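You operate a simulated robot arm through the tools that you are given. There is no shell and no other tool.

Carry out the task below with a simulated two-armed robot. There is one attempt and no reset: what you move stays moved.

JOB
Remove the short axle, brush the hub block, fit the long axle.
Fine: the short axle stands in the free well of the axle rack; the pink brush goes back. What is to be rubbed or washed off counts as gone when no trace of it is left.
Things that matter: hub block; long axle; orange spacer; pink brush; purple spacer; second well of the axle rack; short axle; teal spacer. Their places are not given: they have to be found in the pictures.

The check looks at the end state, three seconds after you hand in, the way a careful person would. Anything else that was tipped, shoved, dropped, spilled or broken makes it a failure.

ROBOT AND FRAMES
Two 7-joint arms with fingered hands on one trunk that stands fixed in place. Base frame: the origin is at the foot of the trunk, x ahead of it, y to its left, z up. Lengths are in mm, angles in rad, forces in N, time in s.
The left shoulder is at [50, 214, 869], the right one opposite. With the tool pointing down near the work surface each hand reaches from about 400 to 900 mm from the base axis, measured 20 degrees to its own side. Payload 3 kg a hand.
The tool frame of a hand sits at the grasp point between the pads (the TCP): z along the fingers, y along the line on which they close. The tips reach 26 mm beyond it. Largest opening 132 mm; the body of the gripper starts 73 mm behind the TCP. The gripper is a hand of 3 fingers: y runs from the thumb to the fingers, the wrist lies at [0, 0, -229] in the tool frame, and closing takes about 1.5 s.
Orientation is told as [roll, pitch, yaw] about the base's x, y, z axes, in that order, counted from this pose: with the fingers straight down and closing along the base's y, the tool's x points along the base's -x, its y along +y and its z along -z.

CONTROLS
- The arms move only by the tool nudge_tool. It takes "left_plan", "right_plan" or both (then of equal length, played together; a hand with none holds still); each is a list of rows, each a list of 2 entries, a list of its own where there are three numbers: the turn, a rotation vector about the tool's x, y, z in units of 5 degrees (1.0 is 5 degrees), then the shift along the tool's x, y, z in units of 20 mm (1.0 is 20 mm). In form: [[[ax, ay, az], [x, y, z]], ...]. A call has 1 to 20 rows; each row shifts and turns the commanded pose from where the row before left it, along the tool's axes as they then stand. "left_grip" and "right_grip" are, for a hand that has rows, the closure, from 0 (fully open) to 1 (shut), set as the call begins (left out, the last holds). A call with a number of a shift or a turn outside -1 to 1 is refused whole. Each row takes 0.2 s and may step no farther than 50 mm and 0.15 rad from the row before; otherwise, or with a gripper value out of range, the whole call is refused. A pose out of reach is approached as far as the arm can. The call stops where the force on the tool passes 50 N (or 10 N more than at its start, if that is more) or the arm is blocked; 0.2 s more then pass. Each finger travels about 72 mm/s and halts on what it meets, pressing with about 33 N; the grip force reading is that of the motor and also rises with nothing between the fingers. The clock runs only during rows and for 0.2 s after the last one: add rows that do not move to give the fingers time. It gives the time, the measured TCP pose, the force on the tool (base axes), the opening and the grip force at its end, in the units of the frame above (readings bear some noise), with the torque about the TCP (base axes, N m) and any sound that the robot's microphone picked up, and new pictures: "show" is both (left out), scene, wrist or none (wrist: the cameras of the hands that moved).
- Cameras (640 x 400 px; columns grow to the right, rows downward): "scene" is now at [33.3, -16, 1498.6]; the picture's right is [-0.19, -0.98, 0.00], its down [-0.67, 0.13, -0.73] and it looks along [0.72, -0.14, -0.68] (base axes); focal length 316 px, centre (320, 200). "left" rides on the left gripper at [-62, 3, -92] in its tool frame; the picture's right is [-0.05, -1.00, 0.00], its down [0.83, -0.04, -0.56] and it looks along [0.55, -0.03, 0.83] (tool axes); focal length 230 px, centre (320, 200). "right" rides on the right gripper at [62, 3, -92] in its tool frame; the picture's right is [-0.05, 1.00, 0.00], its down [-0.83, -0.04, -0.56] and it looks along [-0.55, -0.03, 0.83] (tool axes); focal length 230 px, centre (320, 200).
- finger_targets(finger1, finger2, thumb_bend, hand): sets how far each is bent, from 0 (flat) to 1 (curled in); at 0.3 the hand is open as for a grip, at 0.7 the pads meet at the TCP. One left out holds its place. A second passes; each finger stops where it meets its share of the squeeze, and holds until it gets a number again. A gripper value or a shape takes the hand back. It gives what a move gives, with no picture; readings hold the bend of each and the force on the fingers (four entries, about 0 where the hand has none), thumb and palm.
- preshape(shape, hand): the hand has 3 fingers and takes this shape, open, in about a second: jaw (thumb against the fingers, like two jaws); tri (thumb and two fingers); tip (a fingertip pinch); poke (one finger out to press); point (the index stretched); flat (the hand flat); cup (the hand cupped); fist (a fist). The gripper value then closes the fingers along that shape, each until it touches; the sizes above hold for jaw. It gives what a move gives, with no picture.
- turn_head(pan, tilt): turns the head with the scene camera to pan (to the left, within 1.501 rad either way) and tilt (down, from -0.506 to 1.204), counted from straight ahead of the robot. It gives what a move gives, and a new picture of the scene camera.
- pixel_to_xyz(camera, pixels): there is no depth. For up to 12 entries [column, row, z] of the newest picture of that camera ("zoom" is the newest enlarged one), the place [x, y] in the base frame at which the ray of that pixel passes the height z, good to about 2 mm. It takes no simulated time.
- inspect(camera, box): a new picture of the part [left, top, right, bottom] of that camera's present view, enlarged. It takes no simulated time.
- job_done(): hands the job in; it is judged then, once.

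Open the grippers and draw the arms clear of the work before you hand the job in, unless the task says otherwise.

The tools are called as name(argument=value, ...) on one line, values as JSON. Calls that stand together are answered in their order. nudge_tool: Moves the arms, as the interface text tells. Its arguments: {"type":"object","properties":{"left_plan":{"type":"array"},"left_grip":{"type":"number"},"right_plan":{"type":"array"},"right_grip":{"type":"number"},"show":{"type":"string","enum":["both","scene","wrist","none"]}},"required":[]} The other tools are called the same way: preshape (shape, hand) gives the hand a shape; finger_targets (finger1, finger2, thumb_bend, hand) moves the fingers one by one; turn_head (pan, tilt) turns the head that bears the scene camera; pixel_to_xyz (camera, pixels) gives the place at which the rays of pixels pass given heights; inspect (camera, box) takes an enlarged picture of a part of a camera's view; job_done () hands the job in.

At the start:

```text
t: 0.0
left_eef_pos: [436.9, 11.0, 1179.4]
left_ee_rot: [0.0, 0.001, -0.47]
left_ft_force: [0.5, -0.4, 0.2]
left_moment: [0.01, 0.04, 0.01]
left_finger_gap: 132.0
left_grip_force: 0.0
left_shape: jaw
left_bend: [0.3, 0.3, 0.3]
left_finger forces: [0.1, 0.0, 0.0, 0.0, 0.0, 0.0]
right_eef_pos: [351.0, -399.1, 1181.4]
right_ee_rot: [-0.001, 0.0, -0.47]
right_ft_force: [0.0, -0.9, 0.5]
right_moment: [-0.03, 0.01, 0.03]
right_finger_gap: 132.0
right_grip_force: 0.0
right_shape: jaw
right_bend: [0.3, 0.3, 0.3]
right_finger forces: [0.0, 0.0, 0.1, 0.1, 0.1, 0.0]
head pan, tilt: [-0.19, 0.747]
```

scene: 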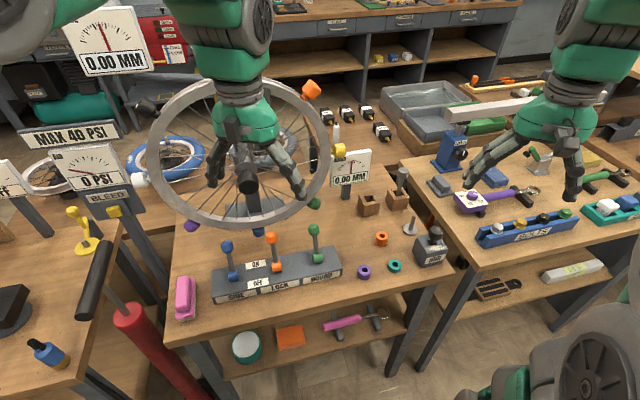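
right: 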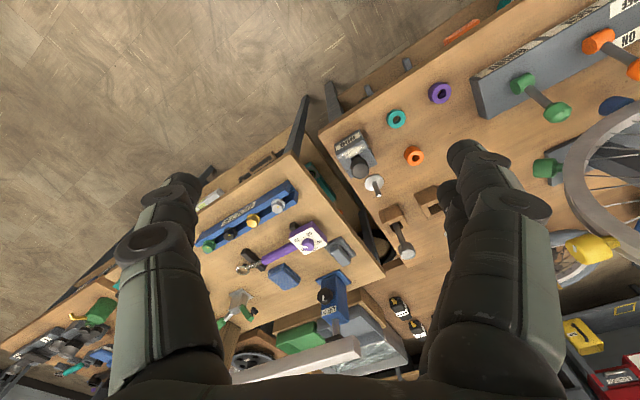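
left: 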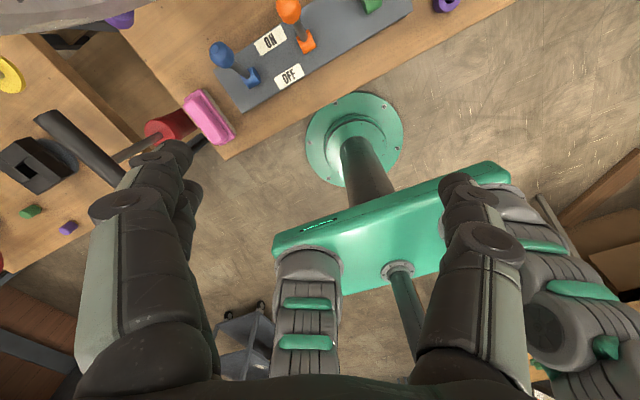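

I start by enlarging the work area around the hub block at about (430,245) and the axle rack at about (380,200), without moving anything.

inspect(camera="scene", box=[330, 140, 470, 290])

inspect(camera="right", box=[320, 70, 480, 280])

inspect(camera="scene", box=[150, 180, 350, 330])

```text
2.67 times, centred on (400, 215) of scene
```

zoom: 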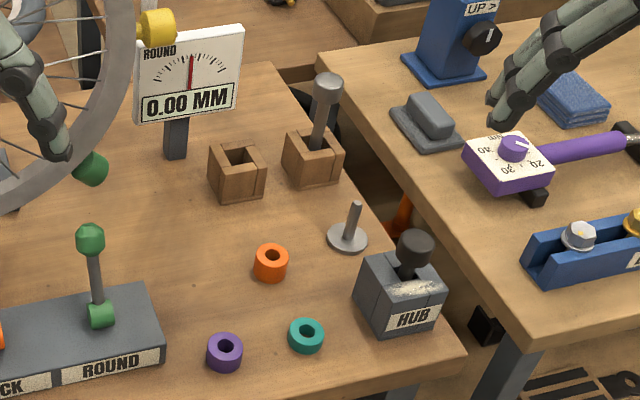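

```text
1.90 times, centred on (400, 175) of right
```

zoom: 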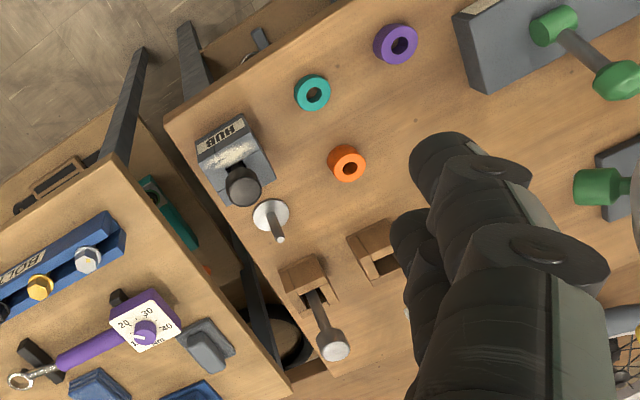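

```text
2.67 times, centred on (250, 255) of scene
```

zoom: 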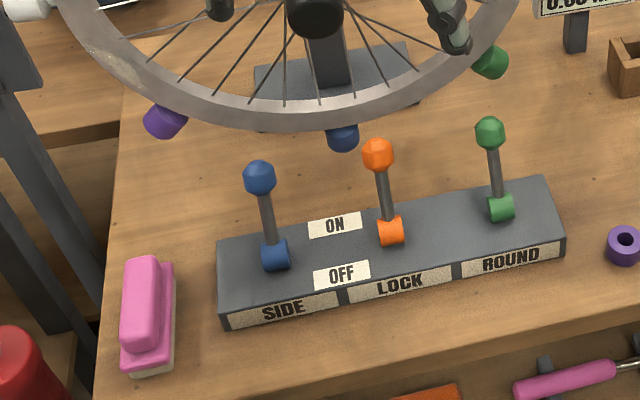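

The pictures show the hub block (scene ~(432,248)) with the dark-knobbed short axle in it and a pale dirt patch on its top front, the rack with an empty well (~(368,205)) and the long axle in the other, and the pink brush at (185,298). I now triangulate the table height with the teal spacer in both cameras.

pixel_to_xyz(camera="scene", pixels=[[394.4, 265.6, 700], [394.4, 265.6, 750], [394.4, 265.6, 800], [394.4, 265.6, 850], [394.4, 265.6, 900], [381, 239, 750], [381, 239, 800], [381, 239, 850]])

pixel_to_xyz(camera="right", pixels=[[396.7, 118.9, 700], [396.7, 118.9, 750], [396.7, 118.9, 800], [396.7, 118.9, 850], [396.7, 118.9, 900], [414, 155.5, 750], [414, 155.5, 800], [414, 155.5, 850]])

```text
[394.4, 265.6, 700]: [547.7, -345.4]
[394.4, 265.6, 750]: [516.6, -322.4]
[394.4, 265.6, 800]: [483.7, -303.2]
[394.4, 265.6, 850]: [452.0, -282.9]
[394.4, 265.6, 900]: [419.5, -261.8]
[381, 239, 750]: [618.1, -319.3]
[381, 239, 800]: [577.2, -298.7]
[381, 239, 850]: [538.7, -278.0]
```

```text
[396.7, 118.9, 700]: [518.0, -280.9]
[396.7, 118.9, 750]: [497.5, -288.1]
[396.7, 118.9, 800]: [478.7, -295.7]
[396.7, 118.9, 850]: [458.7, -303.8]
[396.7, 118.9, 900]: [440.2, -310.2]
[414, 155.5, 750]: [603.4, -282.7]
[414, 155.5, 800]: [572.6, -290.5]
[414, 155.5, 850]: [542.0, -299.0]
```

Both rays agree near z≈815, so the table top is close to 810. Next I read the positions of the hub block, rack wells, long axle, brush and spacers at plausible heights.

pixel_to_xyz(camera="scene", pixels=[[413, 254, 810], [420, 267, 810], [447, 257, 810], [360, 215, 810], [378, 209, 810], [402, 172, 900], [410, 230, 810], [185, 315, 810], [185, 280, 840], [364, 272, 815], [381, 239, 815], [394, 266, 815]])

inspect(camera="right", box=[330, 100, 430, 190])

inspect(camera="scene", box=[390, 210, 470, 280])

inspect(camera="left", box=[150, 60, 270, 170])

```text
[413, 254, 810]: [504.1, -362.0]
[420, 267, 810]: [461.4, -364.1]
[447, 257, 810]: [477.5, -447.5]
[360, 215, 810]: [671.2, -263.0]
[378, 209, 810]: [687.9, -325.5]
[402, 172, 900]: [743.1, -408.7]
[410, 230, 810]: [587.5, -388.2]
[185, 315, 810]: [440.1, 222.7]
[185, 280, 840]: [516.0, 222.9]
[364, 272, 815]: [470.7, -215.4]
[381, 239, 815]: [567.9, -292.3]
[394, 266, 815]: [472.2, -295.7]
```

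```text
4.44 times, centred on (380, 145) of right
```

zoom: 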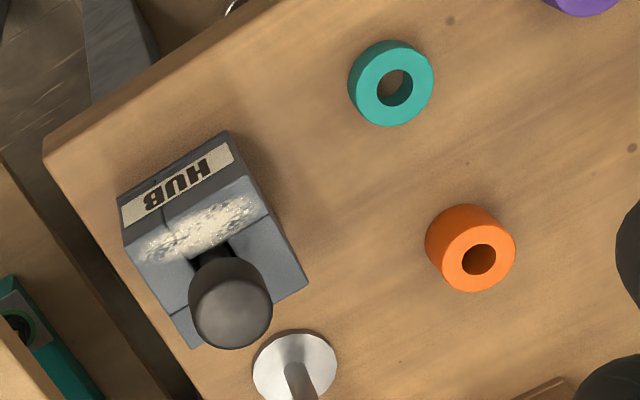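

```text
5.71 times, centred on (430, 245) of scene
```

zoom: 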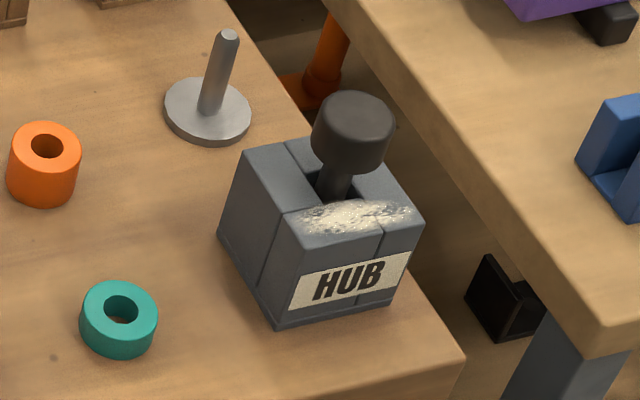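

```text
3.64 times, centred on (210, 115) of left
```

zoom: 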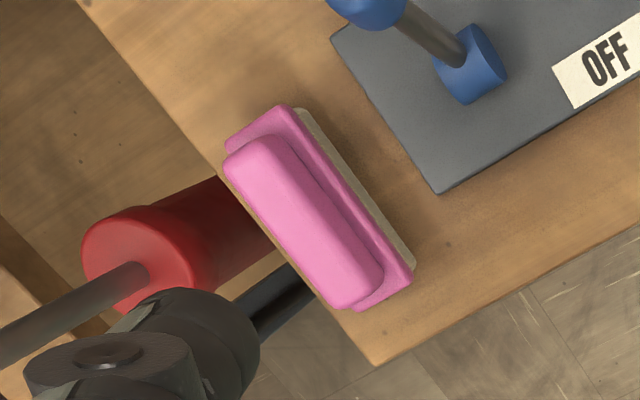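

The hub block is a four-part block with a central hole, its dirt patch lies on the front half of the top face. I bring the right hand lower and turn it to yaw 0, to get a closer look at the hub and rack.

nudge_tool(right_plan=[[[0, 0, -0.675], [-0.1, 0, 0.8]], [[0, 0, -0.675], [-0.1, 0, 0.8]], [[0, 0, -0.675], [-0.1, 0, 0.8]], [[0, 0, -0.675], [-0.1, 0, 0.8]], [[0, 0, -0.675], [-0.1, 0, 0.8]], [[0, 0, -0.675], [-0.1, 0, 0.8]], [[0, 0, -0.675], [-0.1, 0, 0.8]], [[0, 0, -0.675], [-0.1, 0, 0.8]]], show="both")

```text
t: 1.8
left_eef_pos: [436.5, 11.8, 1179.1]
left_ee_rot: [0.001, 0.0, -0.469]
left_ft_force: [-0.1, 0.6, -0.5]
left_moment: [0.0, -0.03, 0.03]
left_finger_gap: 132.0
left_grip_force: 0.1
left_shape: jaw
left_bend: [0.3, 0.3, 0.3]
left_finger forces: [0.0, 0.0, 0.1, 0.1, 0.0, 0.0]
right_eef_pos: [367.2, -405.2, 1053.8]
right_ee_rot: [0.0, 0.001, 0.004]
right_ft_force: [-1.2, -0.4, -0.7]
right_moment: [0.0, -0.03, 0.02]
right_finger_gap: 131.5
right_grip_force: 0.0
right_shape: jaw
right_bend: [0.3, 0.3, 0.3]
right_finger forces: [0.1, 0.0, 0.1, 0.1, 0.1, 0.0]
head pan, tilt: [-0.19, 0.747]
```

scene: 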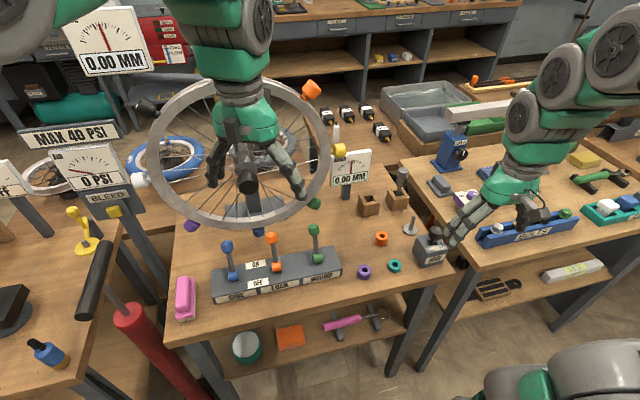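
right: 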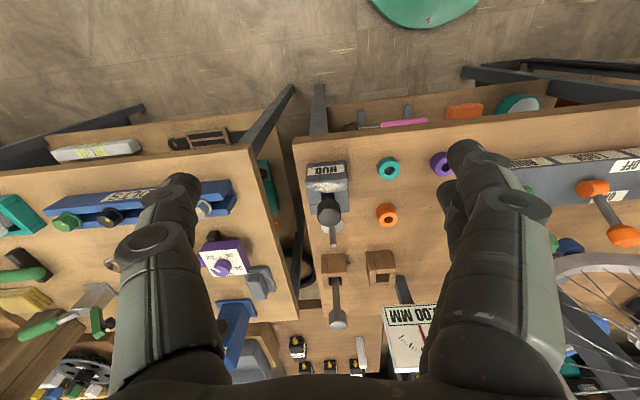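

The hub now appears at (327,185) in the right view, with long axle leaning away in perspective at (337,290). I enlarge this part for precise measurement.

inspect(camera="right", box=[290, 145, 410, 245])

inspect(camera="right", box=[300, 225, 420, 335])

```text
4.00 times, centred on (350, 195) of right
```

zoom: 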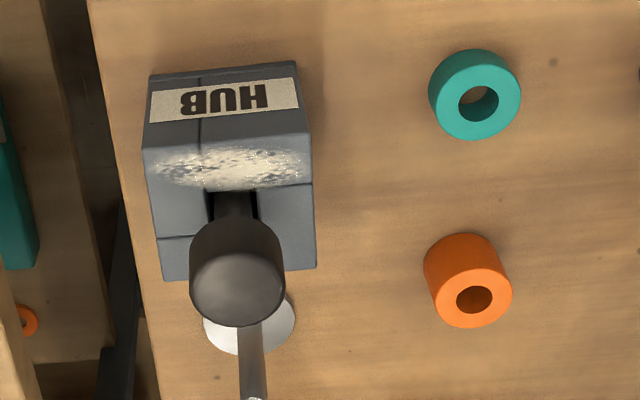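

```text
3.64 times, centred on (360, 280) of right
```

zoom: 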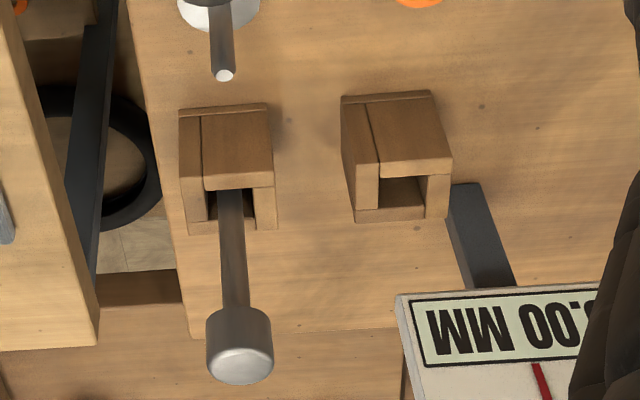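

I compare several hub corners through both cameras at candidate heights to fix the hub's height, place and yaw.

pixel_to_xyz(camera="right", pixels=[[307.5, 163.8, 810], [344.3, 160.5, 810], [306.8, 182.5, 870], [347, 178.8, 870], [310.8, 215.5, 870], [349, 212, 870], [306.8, 182.5, 880], [347, 178.8, 880], [310.8, 215.5, 880], [349, 212, 880], [306.8, 182.5, 860], [347, 178.8, 860]])

pixel_to_xyz(camera="scene", pixels=[[442.3, 262.1, 810], [422.5, 266.9, 810], [412.5, 251.1, 810], [447.5, 248.2, 870], [425.3, 250.3, 870], [416.5, 236.6, 870], [447.5, 248.2, 880], [425.3, 250.3, 880], [416.5, 236.6, 880], [447.5, 248.2, 860], [425.3, 250.3, 860], [416.5, 236.6, 860]])

```text
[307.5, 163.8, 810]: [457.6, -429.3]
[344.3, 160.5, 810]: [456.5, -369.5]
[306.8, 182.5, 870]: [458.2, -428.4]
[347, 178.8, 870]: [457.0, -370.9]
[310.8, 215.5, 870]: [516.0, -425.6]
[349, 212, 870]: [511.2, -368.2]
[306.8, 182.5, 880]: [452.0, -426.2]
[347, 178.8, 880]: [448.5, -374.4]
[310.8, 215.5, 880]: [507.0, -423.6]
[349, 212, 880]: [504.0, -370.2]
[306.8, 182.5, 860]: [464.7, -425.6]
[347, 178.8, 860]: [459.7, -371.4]
```

```text
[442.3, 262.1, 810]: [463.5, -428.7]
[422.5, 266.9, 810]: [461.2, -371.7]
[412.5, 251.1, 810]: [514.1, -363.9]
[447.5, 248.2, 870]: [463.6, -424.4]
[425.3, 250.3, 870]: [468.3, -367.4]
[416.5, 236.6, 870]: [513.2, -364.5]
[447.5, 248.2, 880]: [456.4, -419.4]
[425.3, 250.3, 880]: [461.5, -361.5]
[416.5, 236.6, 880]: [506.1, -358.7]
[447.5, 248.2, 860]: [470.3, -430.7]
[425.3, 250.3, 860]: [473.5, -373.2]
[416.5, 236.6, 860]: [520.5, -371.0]
```

The hub block's footprint is about x 459–514, y −429 to −369, top at z≈870, almost axis-aligned. Now I look at the rack closely.

inspect(camera="scene", box=[350, 160, 420, 220])

inspect(camera="right", box=[312, 240, 402, 340])

pixel_to_xyz(camera="right", pixels=[[329.3, 216.3, 900], [329.3, 216.3, 910], [329.3, 216.3, 920], [329.3, 216.3, 930], [337.5, 325, 950], [337.5, 325, 970], [337.5, 325, 990]])

pixel_to_xyz(camera="scene", pixels=[[435.6, 228.9, 900], [435.6, 228.9, 910], [435.6, 228.9, 920], [435.6, 228.9, 930], [402.5, 169.5, 930], [402.5, 169.5, 950], [402.5, 169.5, 970]])

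```text
6.67 times, centred on (385, 190) of scene
```

zoom: 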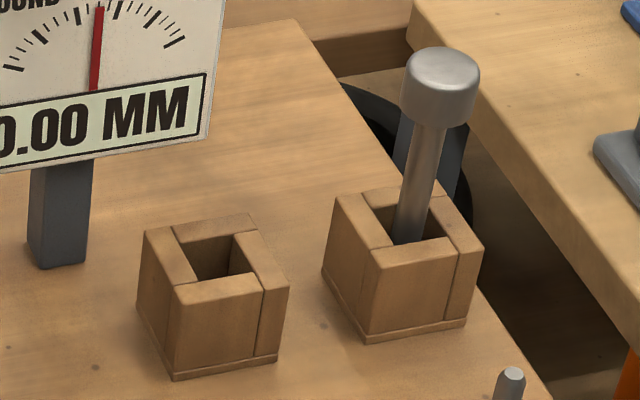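

```text
4.00 times, centred on (357, 290) of right
```

zoom: 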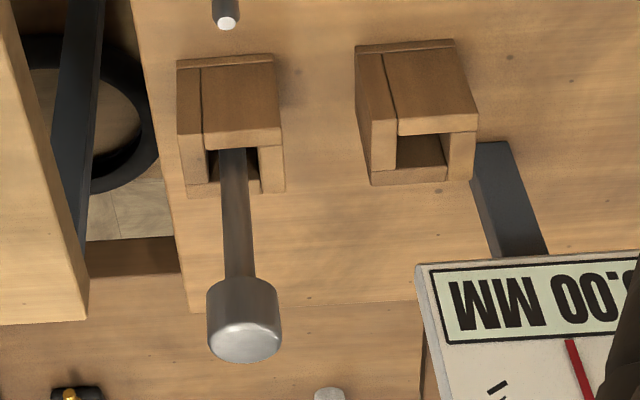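

```text
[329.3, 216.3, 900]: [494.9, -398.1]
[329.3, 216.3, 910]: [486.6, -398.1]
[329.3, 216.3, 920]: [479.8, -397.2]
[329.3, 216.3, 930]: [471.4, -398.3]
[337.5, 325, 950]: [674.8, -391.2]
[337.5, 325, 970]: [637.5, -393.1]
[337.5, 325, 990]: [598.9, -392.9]
```

```text
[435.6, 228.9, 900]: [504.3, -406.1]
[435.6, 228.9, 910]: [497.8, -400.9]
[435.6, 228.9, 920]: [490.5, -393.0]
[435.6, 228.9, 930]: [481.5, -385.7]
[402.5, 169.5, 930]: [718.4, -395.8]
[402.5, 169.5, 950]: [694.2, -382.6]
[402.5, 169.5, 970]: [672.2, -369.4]
```

The knob of the short axle tops out near (489,−398,914); the long one near z≈937. I now triangulate the well corners.

pixel_to_xyz(camera="scene", pixels=[[392.5, 211.5, 810], [406.8, 208.8, 810], [385.4, 200.8, 810], [363.3, 217, 810], [378.7, 214, 810], [357.6, 205.8, 810], [362.8, 203.5, 860], [358.5, 194.5, 860], [374.8, 191.8, 860], [380, 202.8, 860], [393.3, 199.8, 860], [409.5, 196.8, 860]])

pixel_to_xyz(camera="right", pixels=[[321, 255, 810], [345.5, 253.5, 810], [365.5, 252, 810], [390.5, 249.8, 810], [327.5, 277, 860], [347.5, 272.5, 860], [369.5, 271, 860], [397, 268.5, 860], [369.5, 286.5, 860], [395, 285, 860], [323.8, 288.5, 860], [348, 287.5, 860]])

```text
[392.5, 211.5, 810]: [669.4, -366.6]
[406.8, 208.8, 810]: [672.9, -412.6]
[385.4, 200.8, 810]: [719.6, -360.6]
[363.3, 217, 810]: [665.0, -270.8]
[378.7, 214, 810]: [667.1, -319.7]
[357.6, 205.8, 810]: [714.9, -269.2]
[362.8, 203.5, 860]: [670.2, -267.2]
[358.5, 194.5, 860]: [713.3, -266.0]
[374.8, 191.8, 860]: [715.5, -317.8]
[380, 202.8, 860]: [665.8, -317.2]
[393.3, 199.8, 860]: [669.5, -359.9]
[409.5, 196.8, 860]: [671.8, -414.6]
```

```text
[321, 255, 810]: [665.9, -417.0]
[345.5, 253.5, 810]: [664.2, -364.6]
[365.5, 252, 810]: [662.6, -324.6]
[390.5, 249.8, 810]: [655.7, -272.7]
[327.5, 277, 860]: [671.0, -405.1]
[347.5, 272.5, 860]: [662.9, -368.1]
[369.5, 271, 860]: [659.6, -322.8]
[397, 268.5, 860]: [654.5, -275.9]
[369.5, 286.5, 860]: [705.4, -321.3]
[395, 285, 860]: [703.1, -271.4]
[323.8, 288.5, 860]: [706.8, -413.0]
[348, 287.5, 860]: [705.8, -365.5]
```

The empty well is centred near (686,−295) with rim z≈858, the long axle's well near (690,−390). The dial sign stands near the empty well, so I triangulate its post and lower corner too.

pixel_to_xyz(camera="scene", pixels=[[345.3, 200.2, 810], [367, 181, 850], [367, 181, 870], [367, 181, 890], [367, 181, 910], [372, 150, 950], [330, 185, 870]])

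pixel_to_xyz(camera="right", pixels=[[399, 276, 810], [381.3, 306.3, 850], [381.3, 306.3, 870], [381.3, 306.3, 890], [381.3, 306.3, 910], [381.3, 306.3, 930]])

turn_head(pan=-0.45, tilt=0.8)

```text
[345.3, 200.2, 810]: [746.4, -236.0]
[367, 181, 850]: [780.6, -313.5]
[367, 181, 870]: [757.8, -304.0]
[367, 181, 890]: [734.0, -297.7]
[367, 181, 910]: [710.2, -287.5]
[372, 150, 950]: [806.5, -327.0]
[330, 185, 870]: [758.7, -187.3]
```

```text
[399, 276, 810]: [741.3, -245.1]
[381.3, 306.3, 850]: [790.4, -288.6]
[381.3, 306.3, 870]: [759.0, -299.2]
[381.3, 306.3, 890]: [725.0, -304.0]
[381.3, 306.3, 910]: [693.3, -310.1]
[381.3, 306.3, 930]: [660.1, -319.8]
```

```text
t: 2.6
left_eef_pos: [436.2, 11.6, 1178.8]
left_ee_rot: [0.001, -0.001, -0.469]
left_ft_force: [0.4, 0.0, 0.3]
left_moment: [0.0, -0.01, -0.02]
left_finger_gap: 132.0
left_grip_force: 0.1
left_shape: jaw
left_bend: [0.3, 0.3, 0.3]
left_finger forces: [0.1, 0.0, 0.1, 0.1, 0.0, 0.0]
right_eef_pos: [367.0, -404.8, 1052.7]
right_ee_rot: [0.0, 0.0, 0.002]
right_ft_force: [-0.2, -0.4, -0.3]
right_moment: [-0.05, -0.02, 0.01]
right_finger_gap: 131.5
right_grip_force: 0.1
right_shape: jaw
right_bend: [0.3, 0.3, 0.3]
right_finger forces: [0.1, 0.0, 0.0, 0.0, 0.0, 0.0]
head pan, tilt: [-0.45, 0.799]
```

scene: 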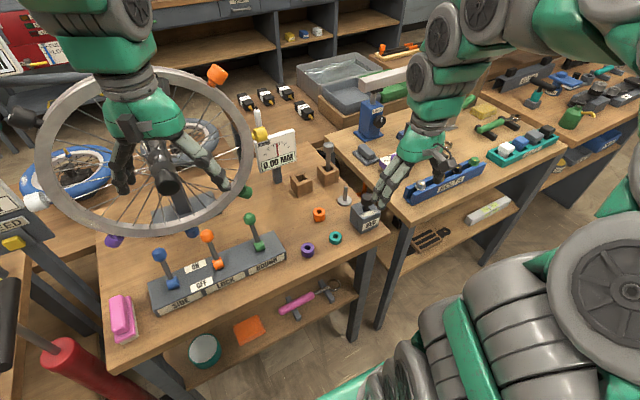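

The sign's lower right corner is at about (757,−302,871), leaving room for the hand above the empty well. I move the right hand to just above the short axle's knob (≈(489,−398)), with the tips still above it.

nudge_tool(right_plan=[[[0, 0, 0], [-0.871, 0.05, 0.629]], [[0, 0, 0], [-0.871, 0.05, 0.629]], [[0, 0, 0], [-0.871, 0.05, 0.629]], [[0, 0, 0], [-0.871, 0.05, 0.629]], [[0, 0, 0], [-0.871, 0.05, 0.629]], [[0, 0, 0], [-0.871, 0.05, 0.629]], [[0, 0, 0], [-0.871, 0.05, 0.629]]], show="both")

```text
t: 4.2
left_eef_pos: [436.8, 12.2, 1179.2]
left_ee_rot: [-0.001, 0.001, -0.471]
left_ft_force: [-0.2, 0.0, -0.4]
left_moment: [0.01, -0.01, -0.01]
left_finger_gap: 132.0
left_grip_force: 0.1
left_shape: jaw
left_bend: [0.3, 0.3, 0.3]
left_finger forces: [0.0, 0.1, 0.0, 0.0, 0.0, 0.1]
right_eef_pos: [487.7, -397.9, 964.9]
right_ee_rot: [0.0, 0.0, 0.003]
right_ft_force: [0.3, -0.3, -0.4]
right_moment: [0.02, -0.01, 0.01]
right_finger_gap: 132.0
right_grip_force: 0.2
right_shape: jaw
right_bend: [0.3, 0.3, 0.3]
right_finger forces: [0.0, 0.0, 0.1, 0.0, 0.1, 0.1]
head pan, tilt: [-0.45, 0.799]
```

scene: 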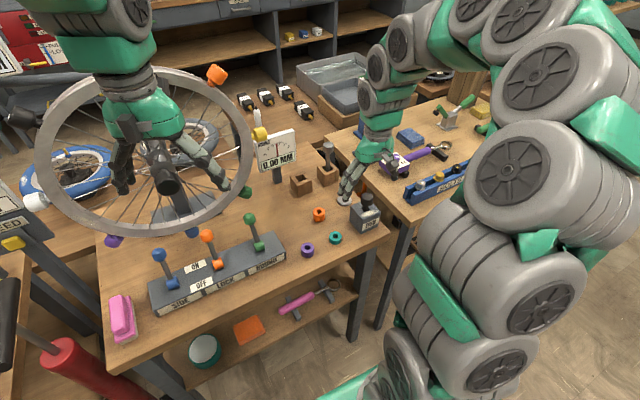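
right: 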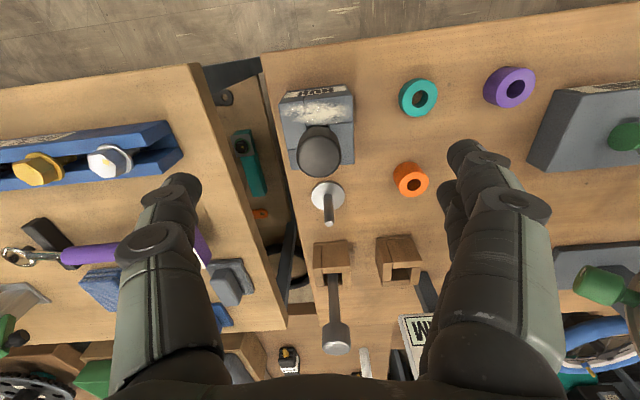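

The knob appears at (319,152) in the right view; I compute its place at the knob heights, and enlarge to locate its centre.

inspect(camera="right", box=[270, 80, 370, 240])

inspect(camera="scene", box=[320, 170, 400, 240])

```text
2.50 times, centred on (320, 160) of right
```

zoom: 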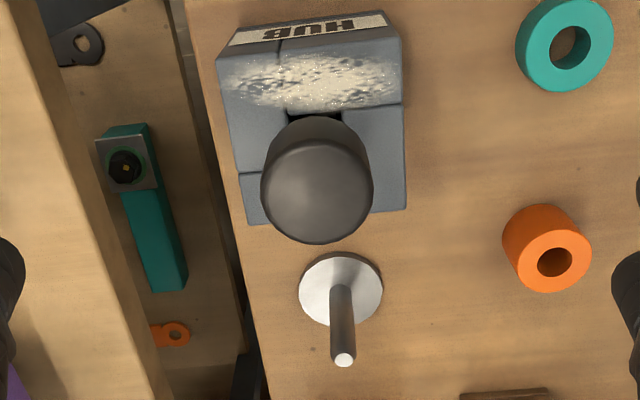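

```text
5.71 times, centred on (360, 205) of scene
```

zoom: 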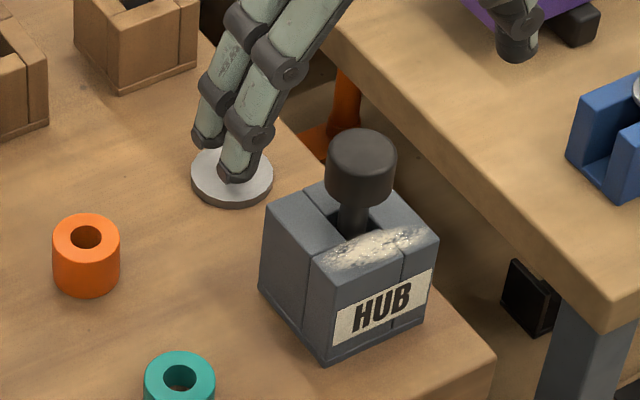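

I convert the knob's top circle centre and the hub's top corners from this closer right-hand view.

pixel_to_xyz(camera="right", pixels=[[318.8, 155.2, 910], [318.8, 155.2, 914], [318.8, 155.2, 918], [279.2, 104, 870], [348, 95.2, 870], [290.8, 170, 870], [354.8, 164, 870], [296.4, 152, 910], [341.2, 152, 910], [329, 224, 880], [328, 196, 812]])

pixel_to_xyz(camera="zoom", pixels=[[362, 147, 910], [362, 147, 914], [362, 147, 918], [318, 258, 870], [437, 235, 870], [266, 205, 870], [232, 178, 812]])

```text
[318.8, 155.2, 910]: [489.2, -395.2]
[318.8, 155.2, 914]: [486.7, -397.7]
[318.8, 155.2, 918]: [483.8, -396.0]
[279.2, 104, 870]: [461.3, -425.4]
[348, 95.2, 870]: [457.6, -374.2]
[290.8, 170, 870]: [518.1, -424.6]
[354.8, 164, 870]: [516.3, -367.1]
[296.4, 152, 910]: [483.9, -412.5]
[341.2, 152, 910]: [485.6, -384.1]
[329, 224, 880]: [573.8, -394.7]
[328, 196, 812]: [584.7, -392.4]
```

```text
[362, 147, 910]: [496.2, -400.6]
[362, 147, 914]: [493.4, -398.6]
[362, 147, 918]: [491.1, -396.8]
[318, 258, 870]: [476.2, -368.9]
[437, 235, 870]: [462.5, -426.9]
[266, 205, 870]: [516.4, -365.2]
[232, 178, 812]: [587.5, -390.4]
```

The knob's centre is at about (488.5,−397.5), directly under the TCP. I go straight down 62 mm so that the pads straddle the knob with the tips about 6 mm above the hub top.

nudge_tool(right_plan=[[[0, 0, 0], [-0.02, 0, 0.775]], [[0, 0, 0], [-0.02, 0, 0.775]], [[0, 0, 0], [0, 0, 0.775]], [[0, 0, 0], [0, 0, 0.775]]], show="both")

```text
t: 5.2
left_eef_pos: [435.9, 10.3, 1179.4]
left_ee_rot: [0.0, 0.001, -0.469]
left_ft_force: [-0.2, -0.6, 0.1]
left_moment: [-0.02, 0.01, 0.01]
left_finger_gap: 131.8
left_grip_force: 0.1
left_shape: jaw
left_bend: [0.3, 0.3, 0.3]
left_finger forces: [0.0, 0.1, 0.1, 0.0, 0.0, 0.0]
right_eef_pos: [489.7, -398.9, 903.6]
right_ee_rot: [0.001, -0.001, 0.001]
right_ft_force: [0.3, 0.1, -1.3]
right_moment: [-0.02, 0.0, -0.02]
right_finger_gap: 131.9
right_grip_force: 0.0
right_shape: jaw
right_bend: [0.3, 0.3, 0.3]
right_finger forces: [0.0, 0.0, 0.1, 0.0, 0.1, 0.1]
head pan, tilt: [-0.45, 0.799]
```

scene: 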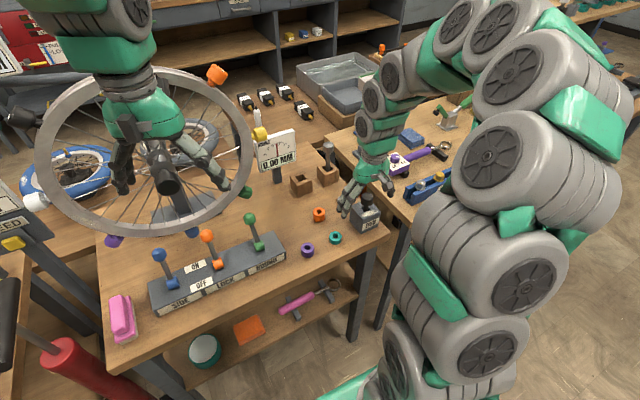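
right: 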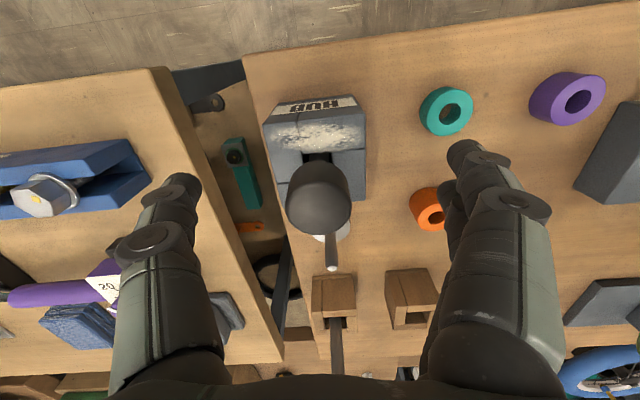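

The pads straddle the knob with nothing in the way. I close the right hand and wait for it to settle.

nudge_tool(right_plan=[[[0, 0, 0], [0, 0, 0]], [[0, 0, 0], [0, 0, 0]], [[0, 0, 0], [0, 0, 0]], [[0, 0, 0], [0, 0, 0]], [[0, 0, 0], [0, 0, 0]], [[0, 0, 0], [0, 0, 0]], [[0, 0, 0], [0, 0, 0]], [[0, 0, 0], [0, 0, 0]]], right_grip=1.0, show="both")

```text
t: 7.0
left_eef_pos: [435.7, 10.8, 1178.8]
left_ee_rot: [0.001, 0.002, -0.469]
left_ft_force: [-0.4, -0.7, -1.3]
left_moment: [-0.01, 0.01, -0.03]
left_finger_gap: 131.7
left_grip_force: 0.1
left_shape: jaw
left_bend: [0.3, 0.3, 0.3]
left_finger forces: [0.0, 0.1, 0.0, 0.0, 0.2, 0.0]
right_eef_pos: [488.7, -398.4, 902.3]
right_ee_rot: [-0.001, -0.001, 0.001]
right_ft_force: [1.6, -4.8, 0.6]
right_moment: [-0.17, -0.09, 0.0]
right_finger_gap: 11.1
right_grip_force: 32.7
right_shape: jaw
right_bend: [0.74, 0.74, 0.74]
right_finger forces: [10.3, 17.2, 0.0, 0.1, 30.2, 0.0]
head pan, tilt: [-0.45, 0.799]
```

scene: 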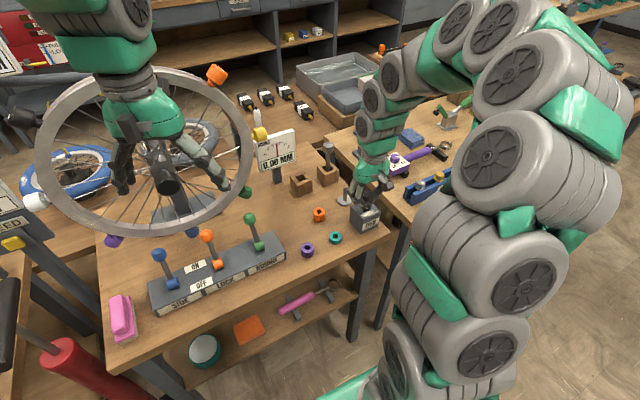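
right: 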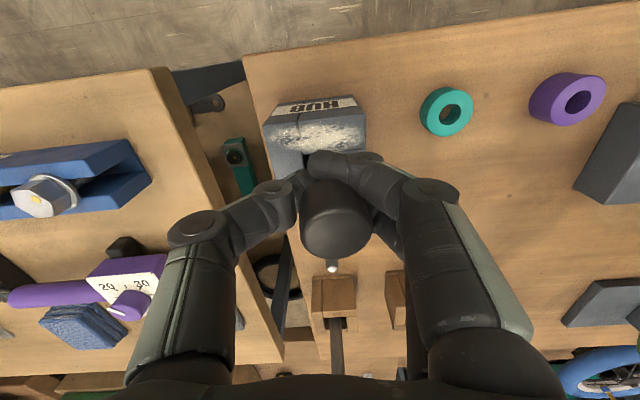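

The gap reads 11 mm, which suggests the fingertips closed on the shaft beneath the knob. I enlarge both views to see how it sits.

inspect(camera="right", box=[240, 80, 440, 280])

inspect(camera="scene", box=[320, 160, 410, 240])

```text
2.00 times, centred on (340, 180) of right
```

zoom: 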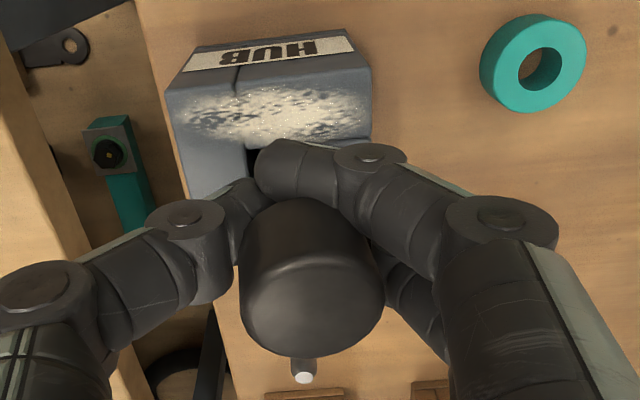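

```text
5.00 times, centred on (365, 200) of scene
```

zoom: 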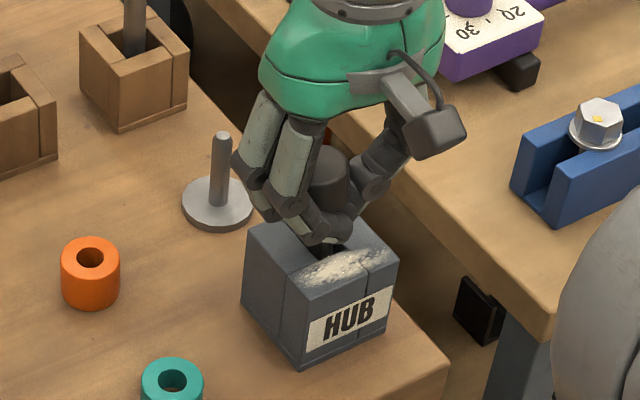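

The fingers hold the shaft just under the knob, with the knob resting on them, which is a positive hold. I lift slowly by 40 mm first and check.

nudge_tool(right_plan=[[[0, 0, 0], [0, 0, -0.4]], [[0, 0, 0], [0, 0, -0.4]], [[0, 0, 0], [0, 0, -0.4]], [[0, 0, 0], [0, 0, -0.4]], [[0, 0, 0], [0, 0, -0.4]]], show="both")

```text
t: 8.2
left_eef_pos: [437.0, 11.0, 1179.8]
left_ee_rot: [0.0, 0.001, -0.47]
left_ft_force: [-0.3, -0.3, -0.8]
left_moment: [0.02, 0.01, -0.01]
left_finger_gap: 132.0
left_grip_force: 0.1
left_shape: jaw
left_bend: [0.3, 0.3, 0.3]
left_finger forces: [0.0, 0.1, 0.1, 0.0, 0.0, 0.0]
right_eef_pos: [489.1, -397.6, 942.0]
right_ee_rot: [-0.001, 0.003, 0.003]
right_ft_force: [2.5, -0.2, -1.4]
right_moment: [0.02, -0.12, 0.03]
right_finger_gap: 10.8
right_grip_force: 33.0
right_shape: jaw
right_bend: [0.73, 0.73, 0.74]
right_finger forces: [9.9, 18.2, 0.0, 0.0, 28.8, 0.0]
head pan, tilt: [-0.45, 0.799]
```

scene: 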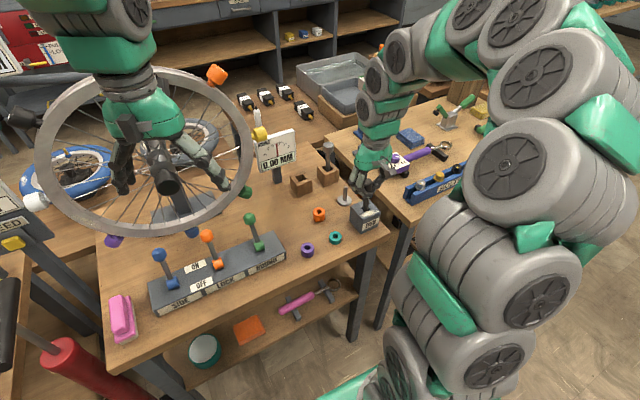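
right: 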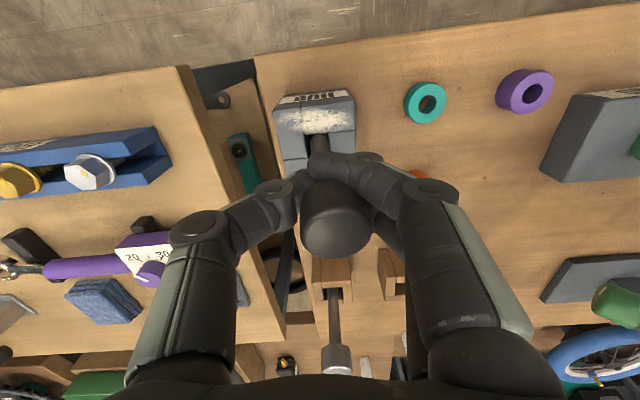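

Forces are small and the axle rises freely. I lift it another 70 mm to take it fully out of the hub.

nudge_tool(right_plan=[[[0, 0, 0], [0, 0, -0.7]], [[0, 0, 0], [0, 0, -0.7]], [[0, 0, 0], [0, 0, -0.7]], [[0, 0, 0], [0, 0, -0.7]], [[0, 0, 0], [0, 0, -0.7]]], show="both")

inspect(camera="scene", box=[320, 140, 420, 240])

inspect(camera="right", box=[240, 80, 440, 280])

```text
t: 9.4
left_eef_pos: [436.1, 11.0, 1179.0]
left_ee_rot: [0.001, 0.001, -0.47]
left_ft_force: [0.3, 0.0, -0.3]
left_moment: [-0.03, 0.01, 0.03]
left_finger_gap: 131.8
left_grip_force: 0.0
left_shape: jaw
left_bend: [0.3, 0.3, 0.3]
left_finger forces: [0.0, 0.0, 0.0, 0.0, 0.1, 0.1]
right_eef_pos: [489.0, -399.0, 1012.8]
right_ee_rot: [-0.002, 0.0, 0.002]
right_ft_force: [-0.7, -0.4, -1.1]
right_moment: [-0.03, -0.01, 0.01]
right_finger_gap: 10.2
right_grip_force: 32.7
right_shape: jaw
right_bend: [0.74, 0.73, 0.74]
right_finger forces: [9.1, 17.3, 0.0, 0.0, 28.6, 0.0]
head pan, tilt: [-0.45, 0.799]
```

scene: 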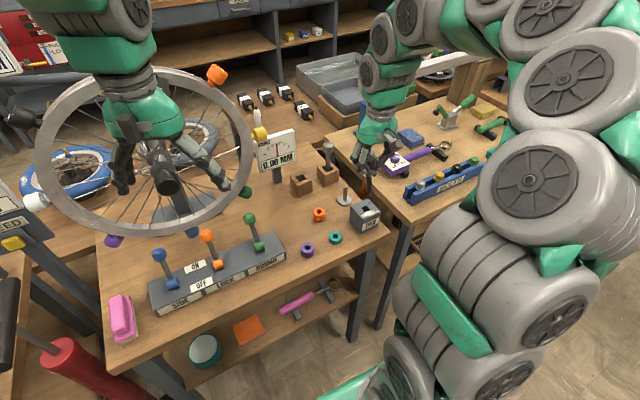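
right: 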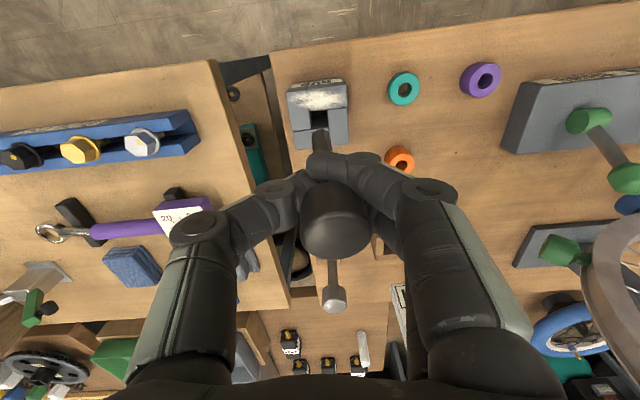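

```text
4.00 times, centred on (370, 190) of scene
```

zoom: 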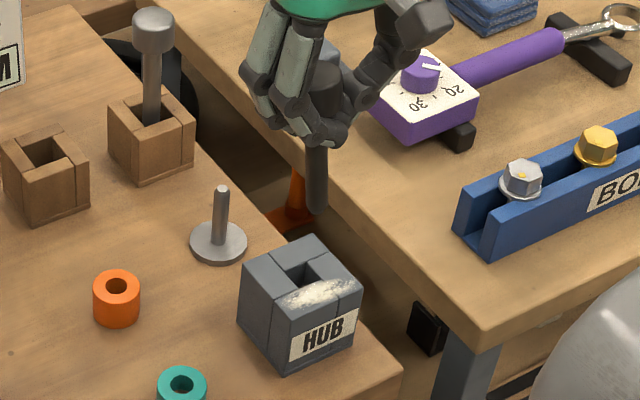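

```text
2.00 times, centred on (340, 180) of right
```

zoom: 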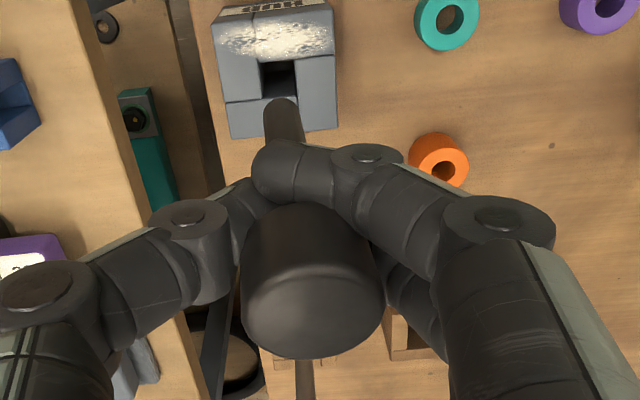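

The axle is out of the hub and hangs nearly vertical. I triangulate its lower tip and its knob top to learn its offset and length below the TCP.

pixel_to_xyz(camera="right", pixels=[[320.5, 131.5, 910], [320.5, 131.5, 920], [320.5, 131.5, 930], [320.5, 131.5, 940], [336, 232, 1020], [336, 232, 1025], [336, 232, 1030]])

pixel_to_xyz(camera="scene", pixels=[[369.2, 191.5, 910], [369.2, 191.5, 920], [369.2, 191.5, 930], [369.2, 191.5, 940], [371.5, 156, 1020], [371.5, 156, 1030]])

```text
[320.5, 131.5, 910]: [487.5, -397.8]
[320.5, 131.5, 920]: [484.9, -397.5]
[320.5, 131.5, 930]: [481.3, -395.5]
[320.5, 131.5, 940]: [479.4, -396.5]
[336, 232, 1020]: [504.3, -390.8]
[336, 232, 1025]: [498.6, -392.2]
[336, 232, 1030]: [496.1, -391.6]
```

```text
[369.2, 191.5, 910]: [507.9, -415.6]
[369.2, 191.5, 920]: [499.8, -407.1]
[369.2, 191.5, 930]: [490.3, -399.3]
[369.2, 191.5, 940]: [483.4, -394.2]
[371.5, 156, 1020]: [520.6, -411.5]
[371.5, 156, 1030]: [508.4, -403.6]
```

The tip is about 85 mm below the TCP at roughly (485,−397.5), tilt is slight. I carry it at this height over the empty well, about (686,−295).

nudge_tool(right_plan=[[[0, 0, 0], [-0.895, 0.473, 0]], [[0, 0, 0], [-0.895, 0.473, 0]], [[0, 0, 0], [-0.895, 0.473, 0]], [[0, 0, 0], [-0.895, 0.473, 0]], [[0, 0, 0], [-0.895, 0.473, 0]], [[0, 0, 0], [-0.895, 0.473, 0]], [[0, 0, 0], [-0.895, 0.473, 0]], [[0, 0, 0], [-0.895, 0.473, 0]], [[0, 0, 0], [-0.895, 0.473, 0]], [[0, 0, 0], [-0.895, 0.473, 0]], [[0, 0, 0], [-0.895, 0.473, 0]]], show="both")

inspect(camera="scene", box=[260, 110, 360, 210])

inspect(camera="right", box=[240, 60, 440, 260])

```text
t: 11.8
left_eef_pos: [435.3, 11.5, 1180.9]
left_ee_rot: [0.0, -0.002, -0.471]
left_ft_force: [0.4, 0.1, 0.8]
left_moment: [-0.01, -0.01, -0.01]
left_finger_gap: 131.8
left_grip_force: 0.0
left_shape: jaw
left_bend: [0.3, 0.3, 0.3]
left_finger forces: [0.0, 0.0, 0.0, 0.0, 0.0, 0.0]
right_eef_pos: [686.5, -293.8, 1012.3]
right_ee_rot: [-0.001, -0.001, 0.002]
right_ft_force: [0.4, 0.5, -1.1]
right_moment: [-0.05, 0.02, 0.02]
right_finger_gap: 10.2
right_grip_force: 33.0
right_shape: jaw
right_bend: [0.74, 0.73, 0.74]
right_finger forces: [5.0, 17.5, 0.1, 0.0, 27.9, 0.0]
head pan, tilt: [-0.45, 0.799]
```

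scene: 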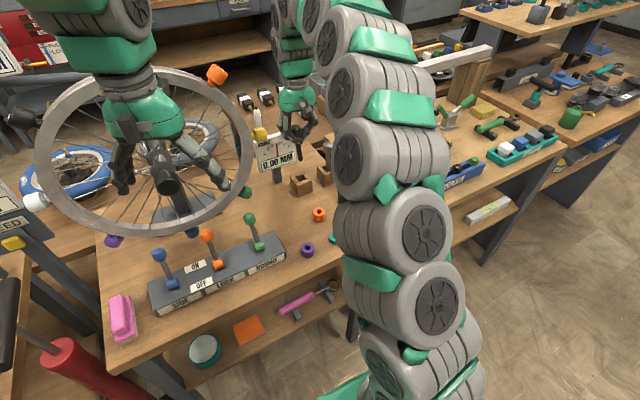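
right: 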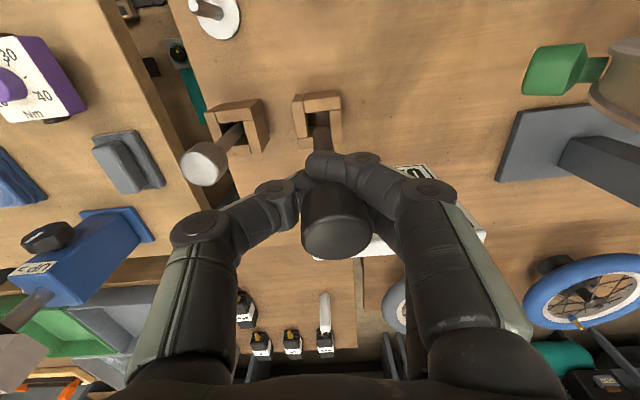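

```text
4.00 times, centred on (310, 160) of scene
```

zoom: 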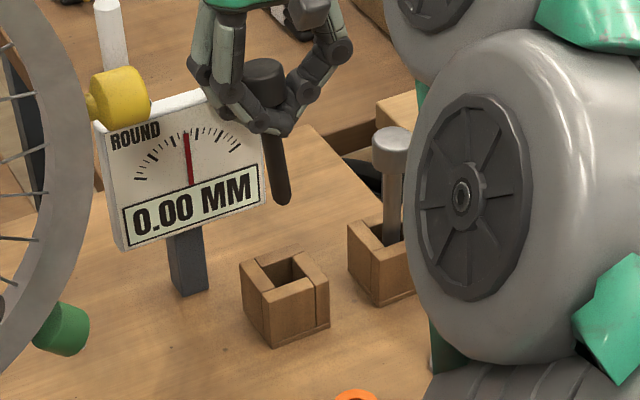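

```text
2.00 times, centred on (340, 160) of right
```

zoom: 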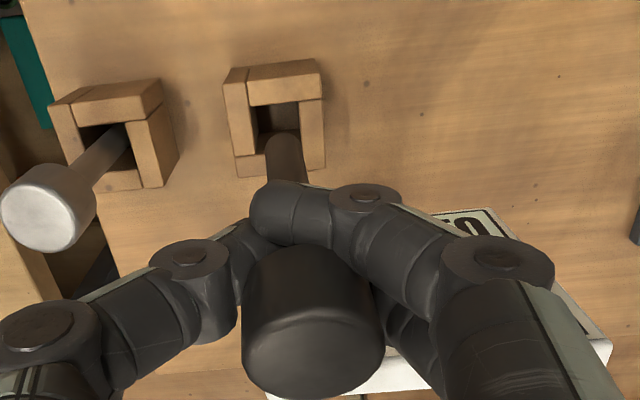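

Now over the empty well: hole corners at zoom (256,105),(298,100),(300,150),(264,155) and the shaft tip at about zoom (284,135). I convert these to base coordinates.

pixel_to_xyz(camera="right", pixels=[[308, 112.5, 860], [329, 110, 860], [330, 135, 860], [312, 137.5, 860], [322, 126.5, 920], [322, 126.5, 925], [322, 126.5, 930], [297.5, 148.5, 860], [342.5, 144, 860], [336, 235, 1025]])

pixel_to_xyz(camera="scene", pixels=[[267.5, 136, 930], [267.5, 136, 950], [267.5, 136, 970], [299.8, 160, 920], [299.8, 160, 925], [299.8, 160, 930], [295, 181, 860], [308, 182, 860], [306.5, 174.8, 860]])

inspect(camera="right", box=[285, 80, 365, 150])

```text
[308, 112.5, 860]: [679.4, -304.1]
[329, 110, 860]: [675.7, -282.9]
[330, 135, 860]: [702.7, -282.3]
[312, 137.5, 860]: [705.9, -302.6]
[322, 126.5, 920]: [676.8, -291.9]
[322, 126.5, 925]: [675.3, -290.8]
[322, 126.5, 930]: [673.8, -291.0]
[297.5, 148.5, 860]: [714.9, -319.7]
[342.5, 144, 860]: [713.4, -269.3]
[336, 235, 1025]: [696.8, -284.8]
```

```text
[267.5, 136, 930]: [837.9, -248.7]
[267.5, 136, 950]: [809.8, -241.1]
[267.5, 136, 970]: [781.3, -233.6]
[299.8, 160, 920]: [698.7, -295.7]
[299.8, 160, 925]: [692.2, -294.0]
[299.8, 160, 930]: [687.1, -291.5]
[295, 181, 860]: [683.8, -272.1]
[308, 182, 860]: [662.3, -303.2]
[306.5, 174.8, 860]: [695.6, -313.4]
```

```text
5.71 times, centred on (325, 115) of right
```

zoom: 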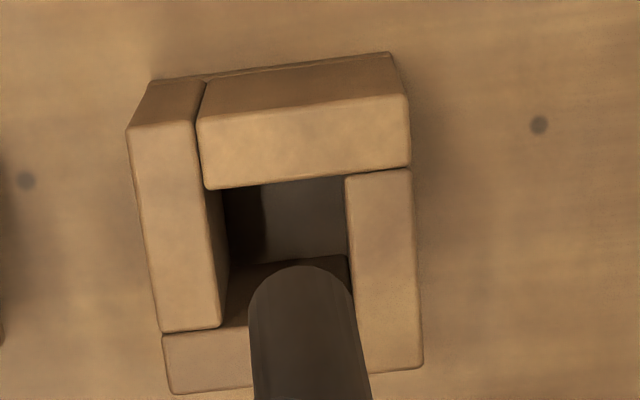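

Hole centre ≈ (690,−293.5), 26 mm wide, shaft 14 mm; the tip centre is near (686,−291.5). I shift 2 mm forward, 2.5 mm right and lower until the tip is just above the rim.

nudge_tool(right_plan=[[[0, 0, 0], [-0.1, -0.125, 0]], [[0, 0, 0], [0, 0, 0.7]], [[0, 0, 0], [0, 0, 0.7]], [[0, 0, 0], [0, 0, 0.7]], [[0, 0, 0], [0, 0, 0.6]]], show="both")

inspect(camera="scene", box=[260, 130, 350, 210])

inspect(camera="right", box=[260, 60, 400, 180])

```text
t: 13.0
left_eef_pos: [435.9, 10.3, 1178.8]
left_ee_rot: [0.0, 0.002, -0.468]
left_ft_force: [-0.2, -0.1, 1.4]
left_moment: [-0.02, -0.01, 0.01]
left_finger_gap: 131.8
left_grip_force: 0.1
left_shape: jaw
left_bend: [0.3, 0.3, 0.3]
left_finger forces: [0.0, 0.1, 0.0, 0.0, 0.0, 0.0]
right_eef_pos: [689.4, -294.5, 958.7]
right_ee_rot: [-0.001, 0.0, 0.004]
right_ft_force: [0.3, 0.1, -0.6]
right_moment: [0.0, 0.0, 0.0]
right_finger_gap: 9.9
right_grip_force: 32.6
right_shape: jaw
right_bend: [0.74, 0.73, 0.74]
right_finger forces: [5.1, 17.4, 0.1, 0.1, 27.9, 0.0]
head pan, tilt: [-0.45, 0.799]
```

scene: 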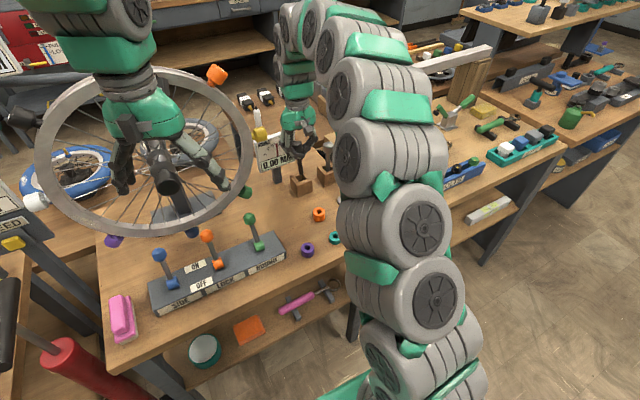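
right: 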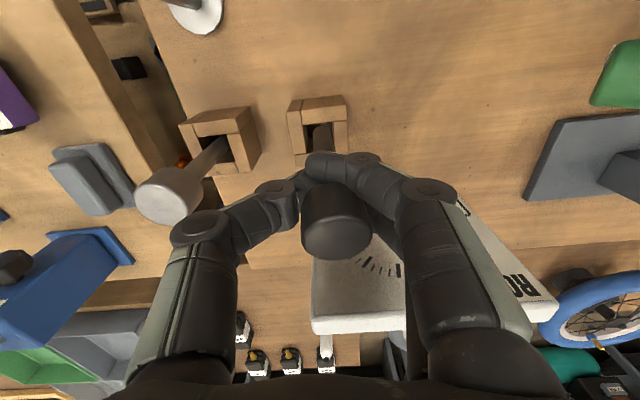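

```text
5.00 times, centred on (305, 170) of scene
```

zoom: 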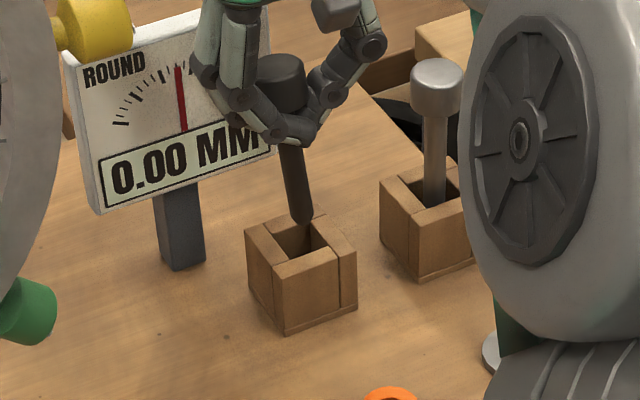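

```text
3.33 times, centred on (330, 120) of right
```

zoom: 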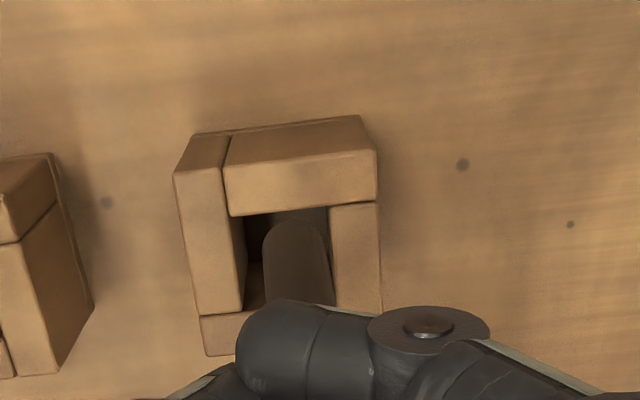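

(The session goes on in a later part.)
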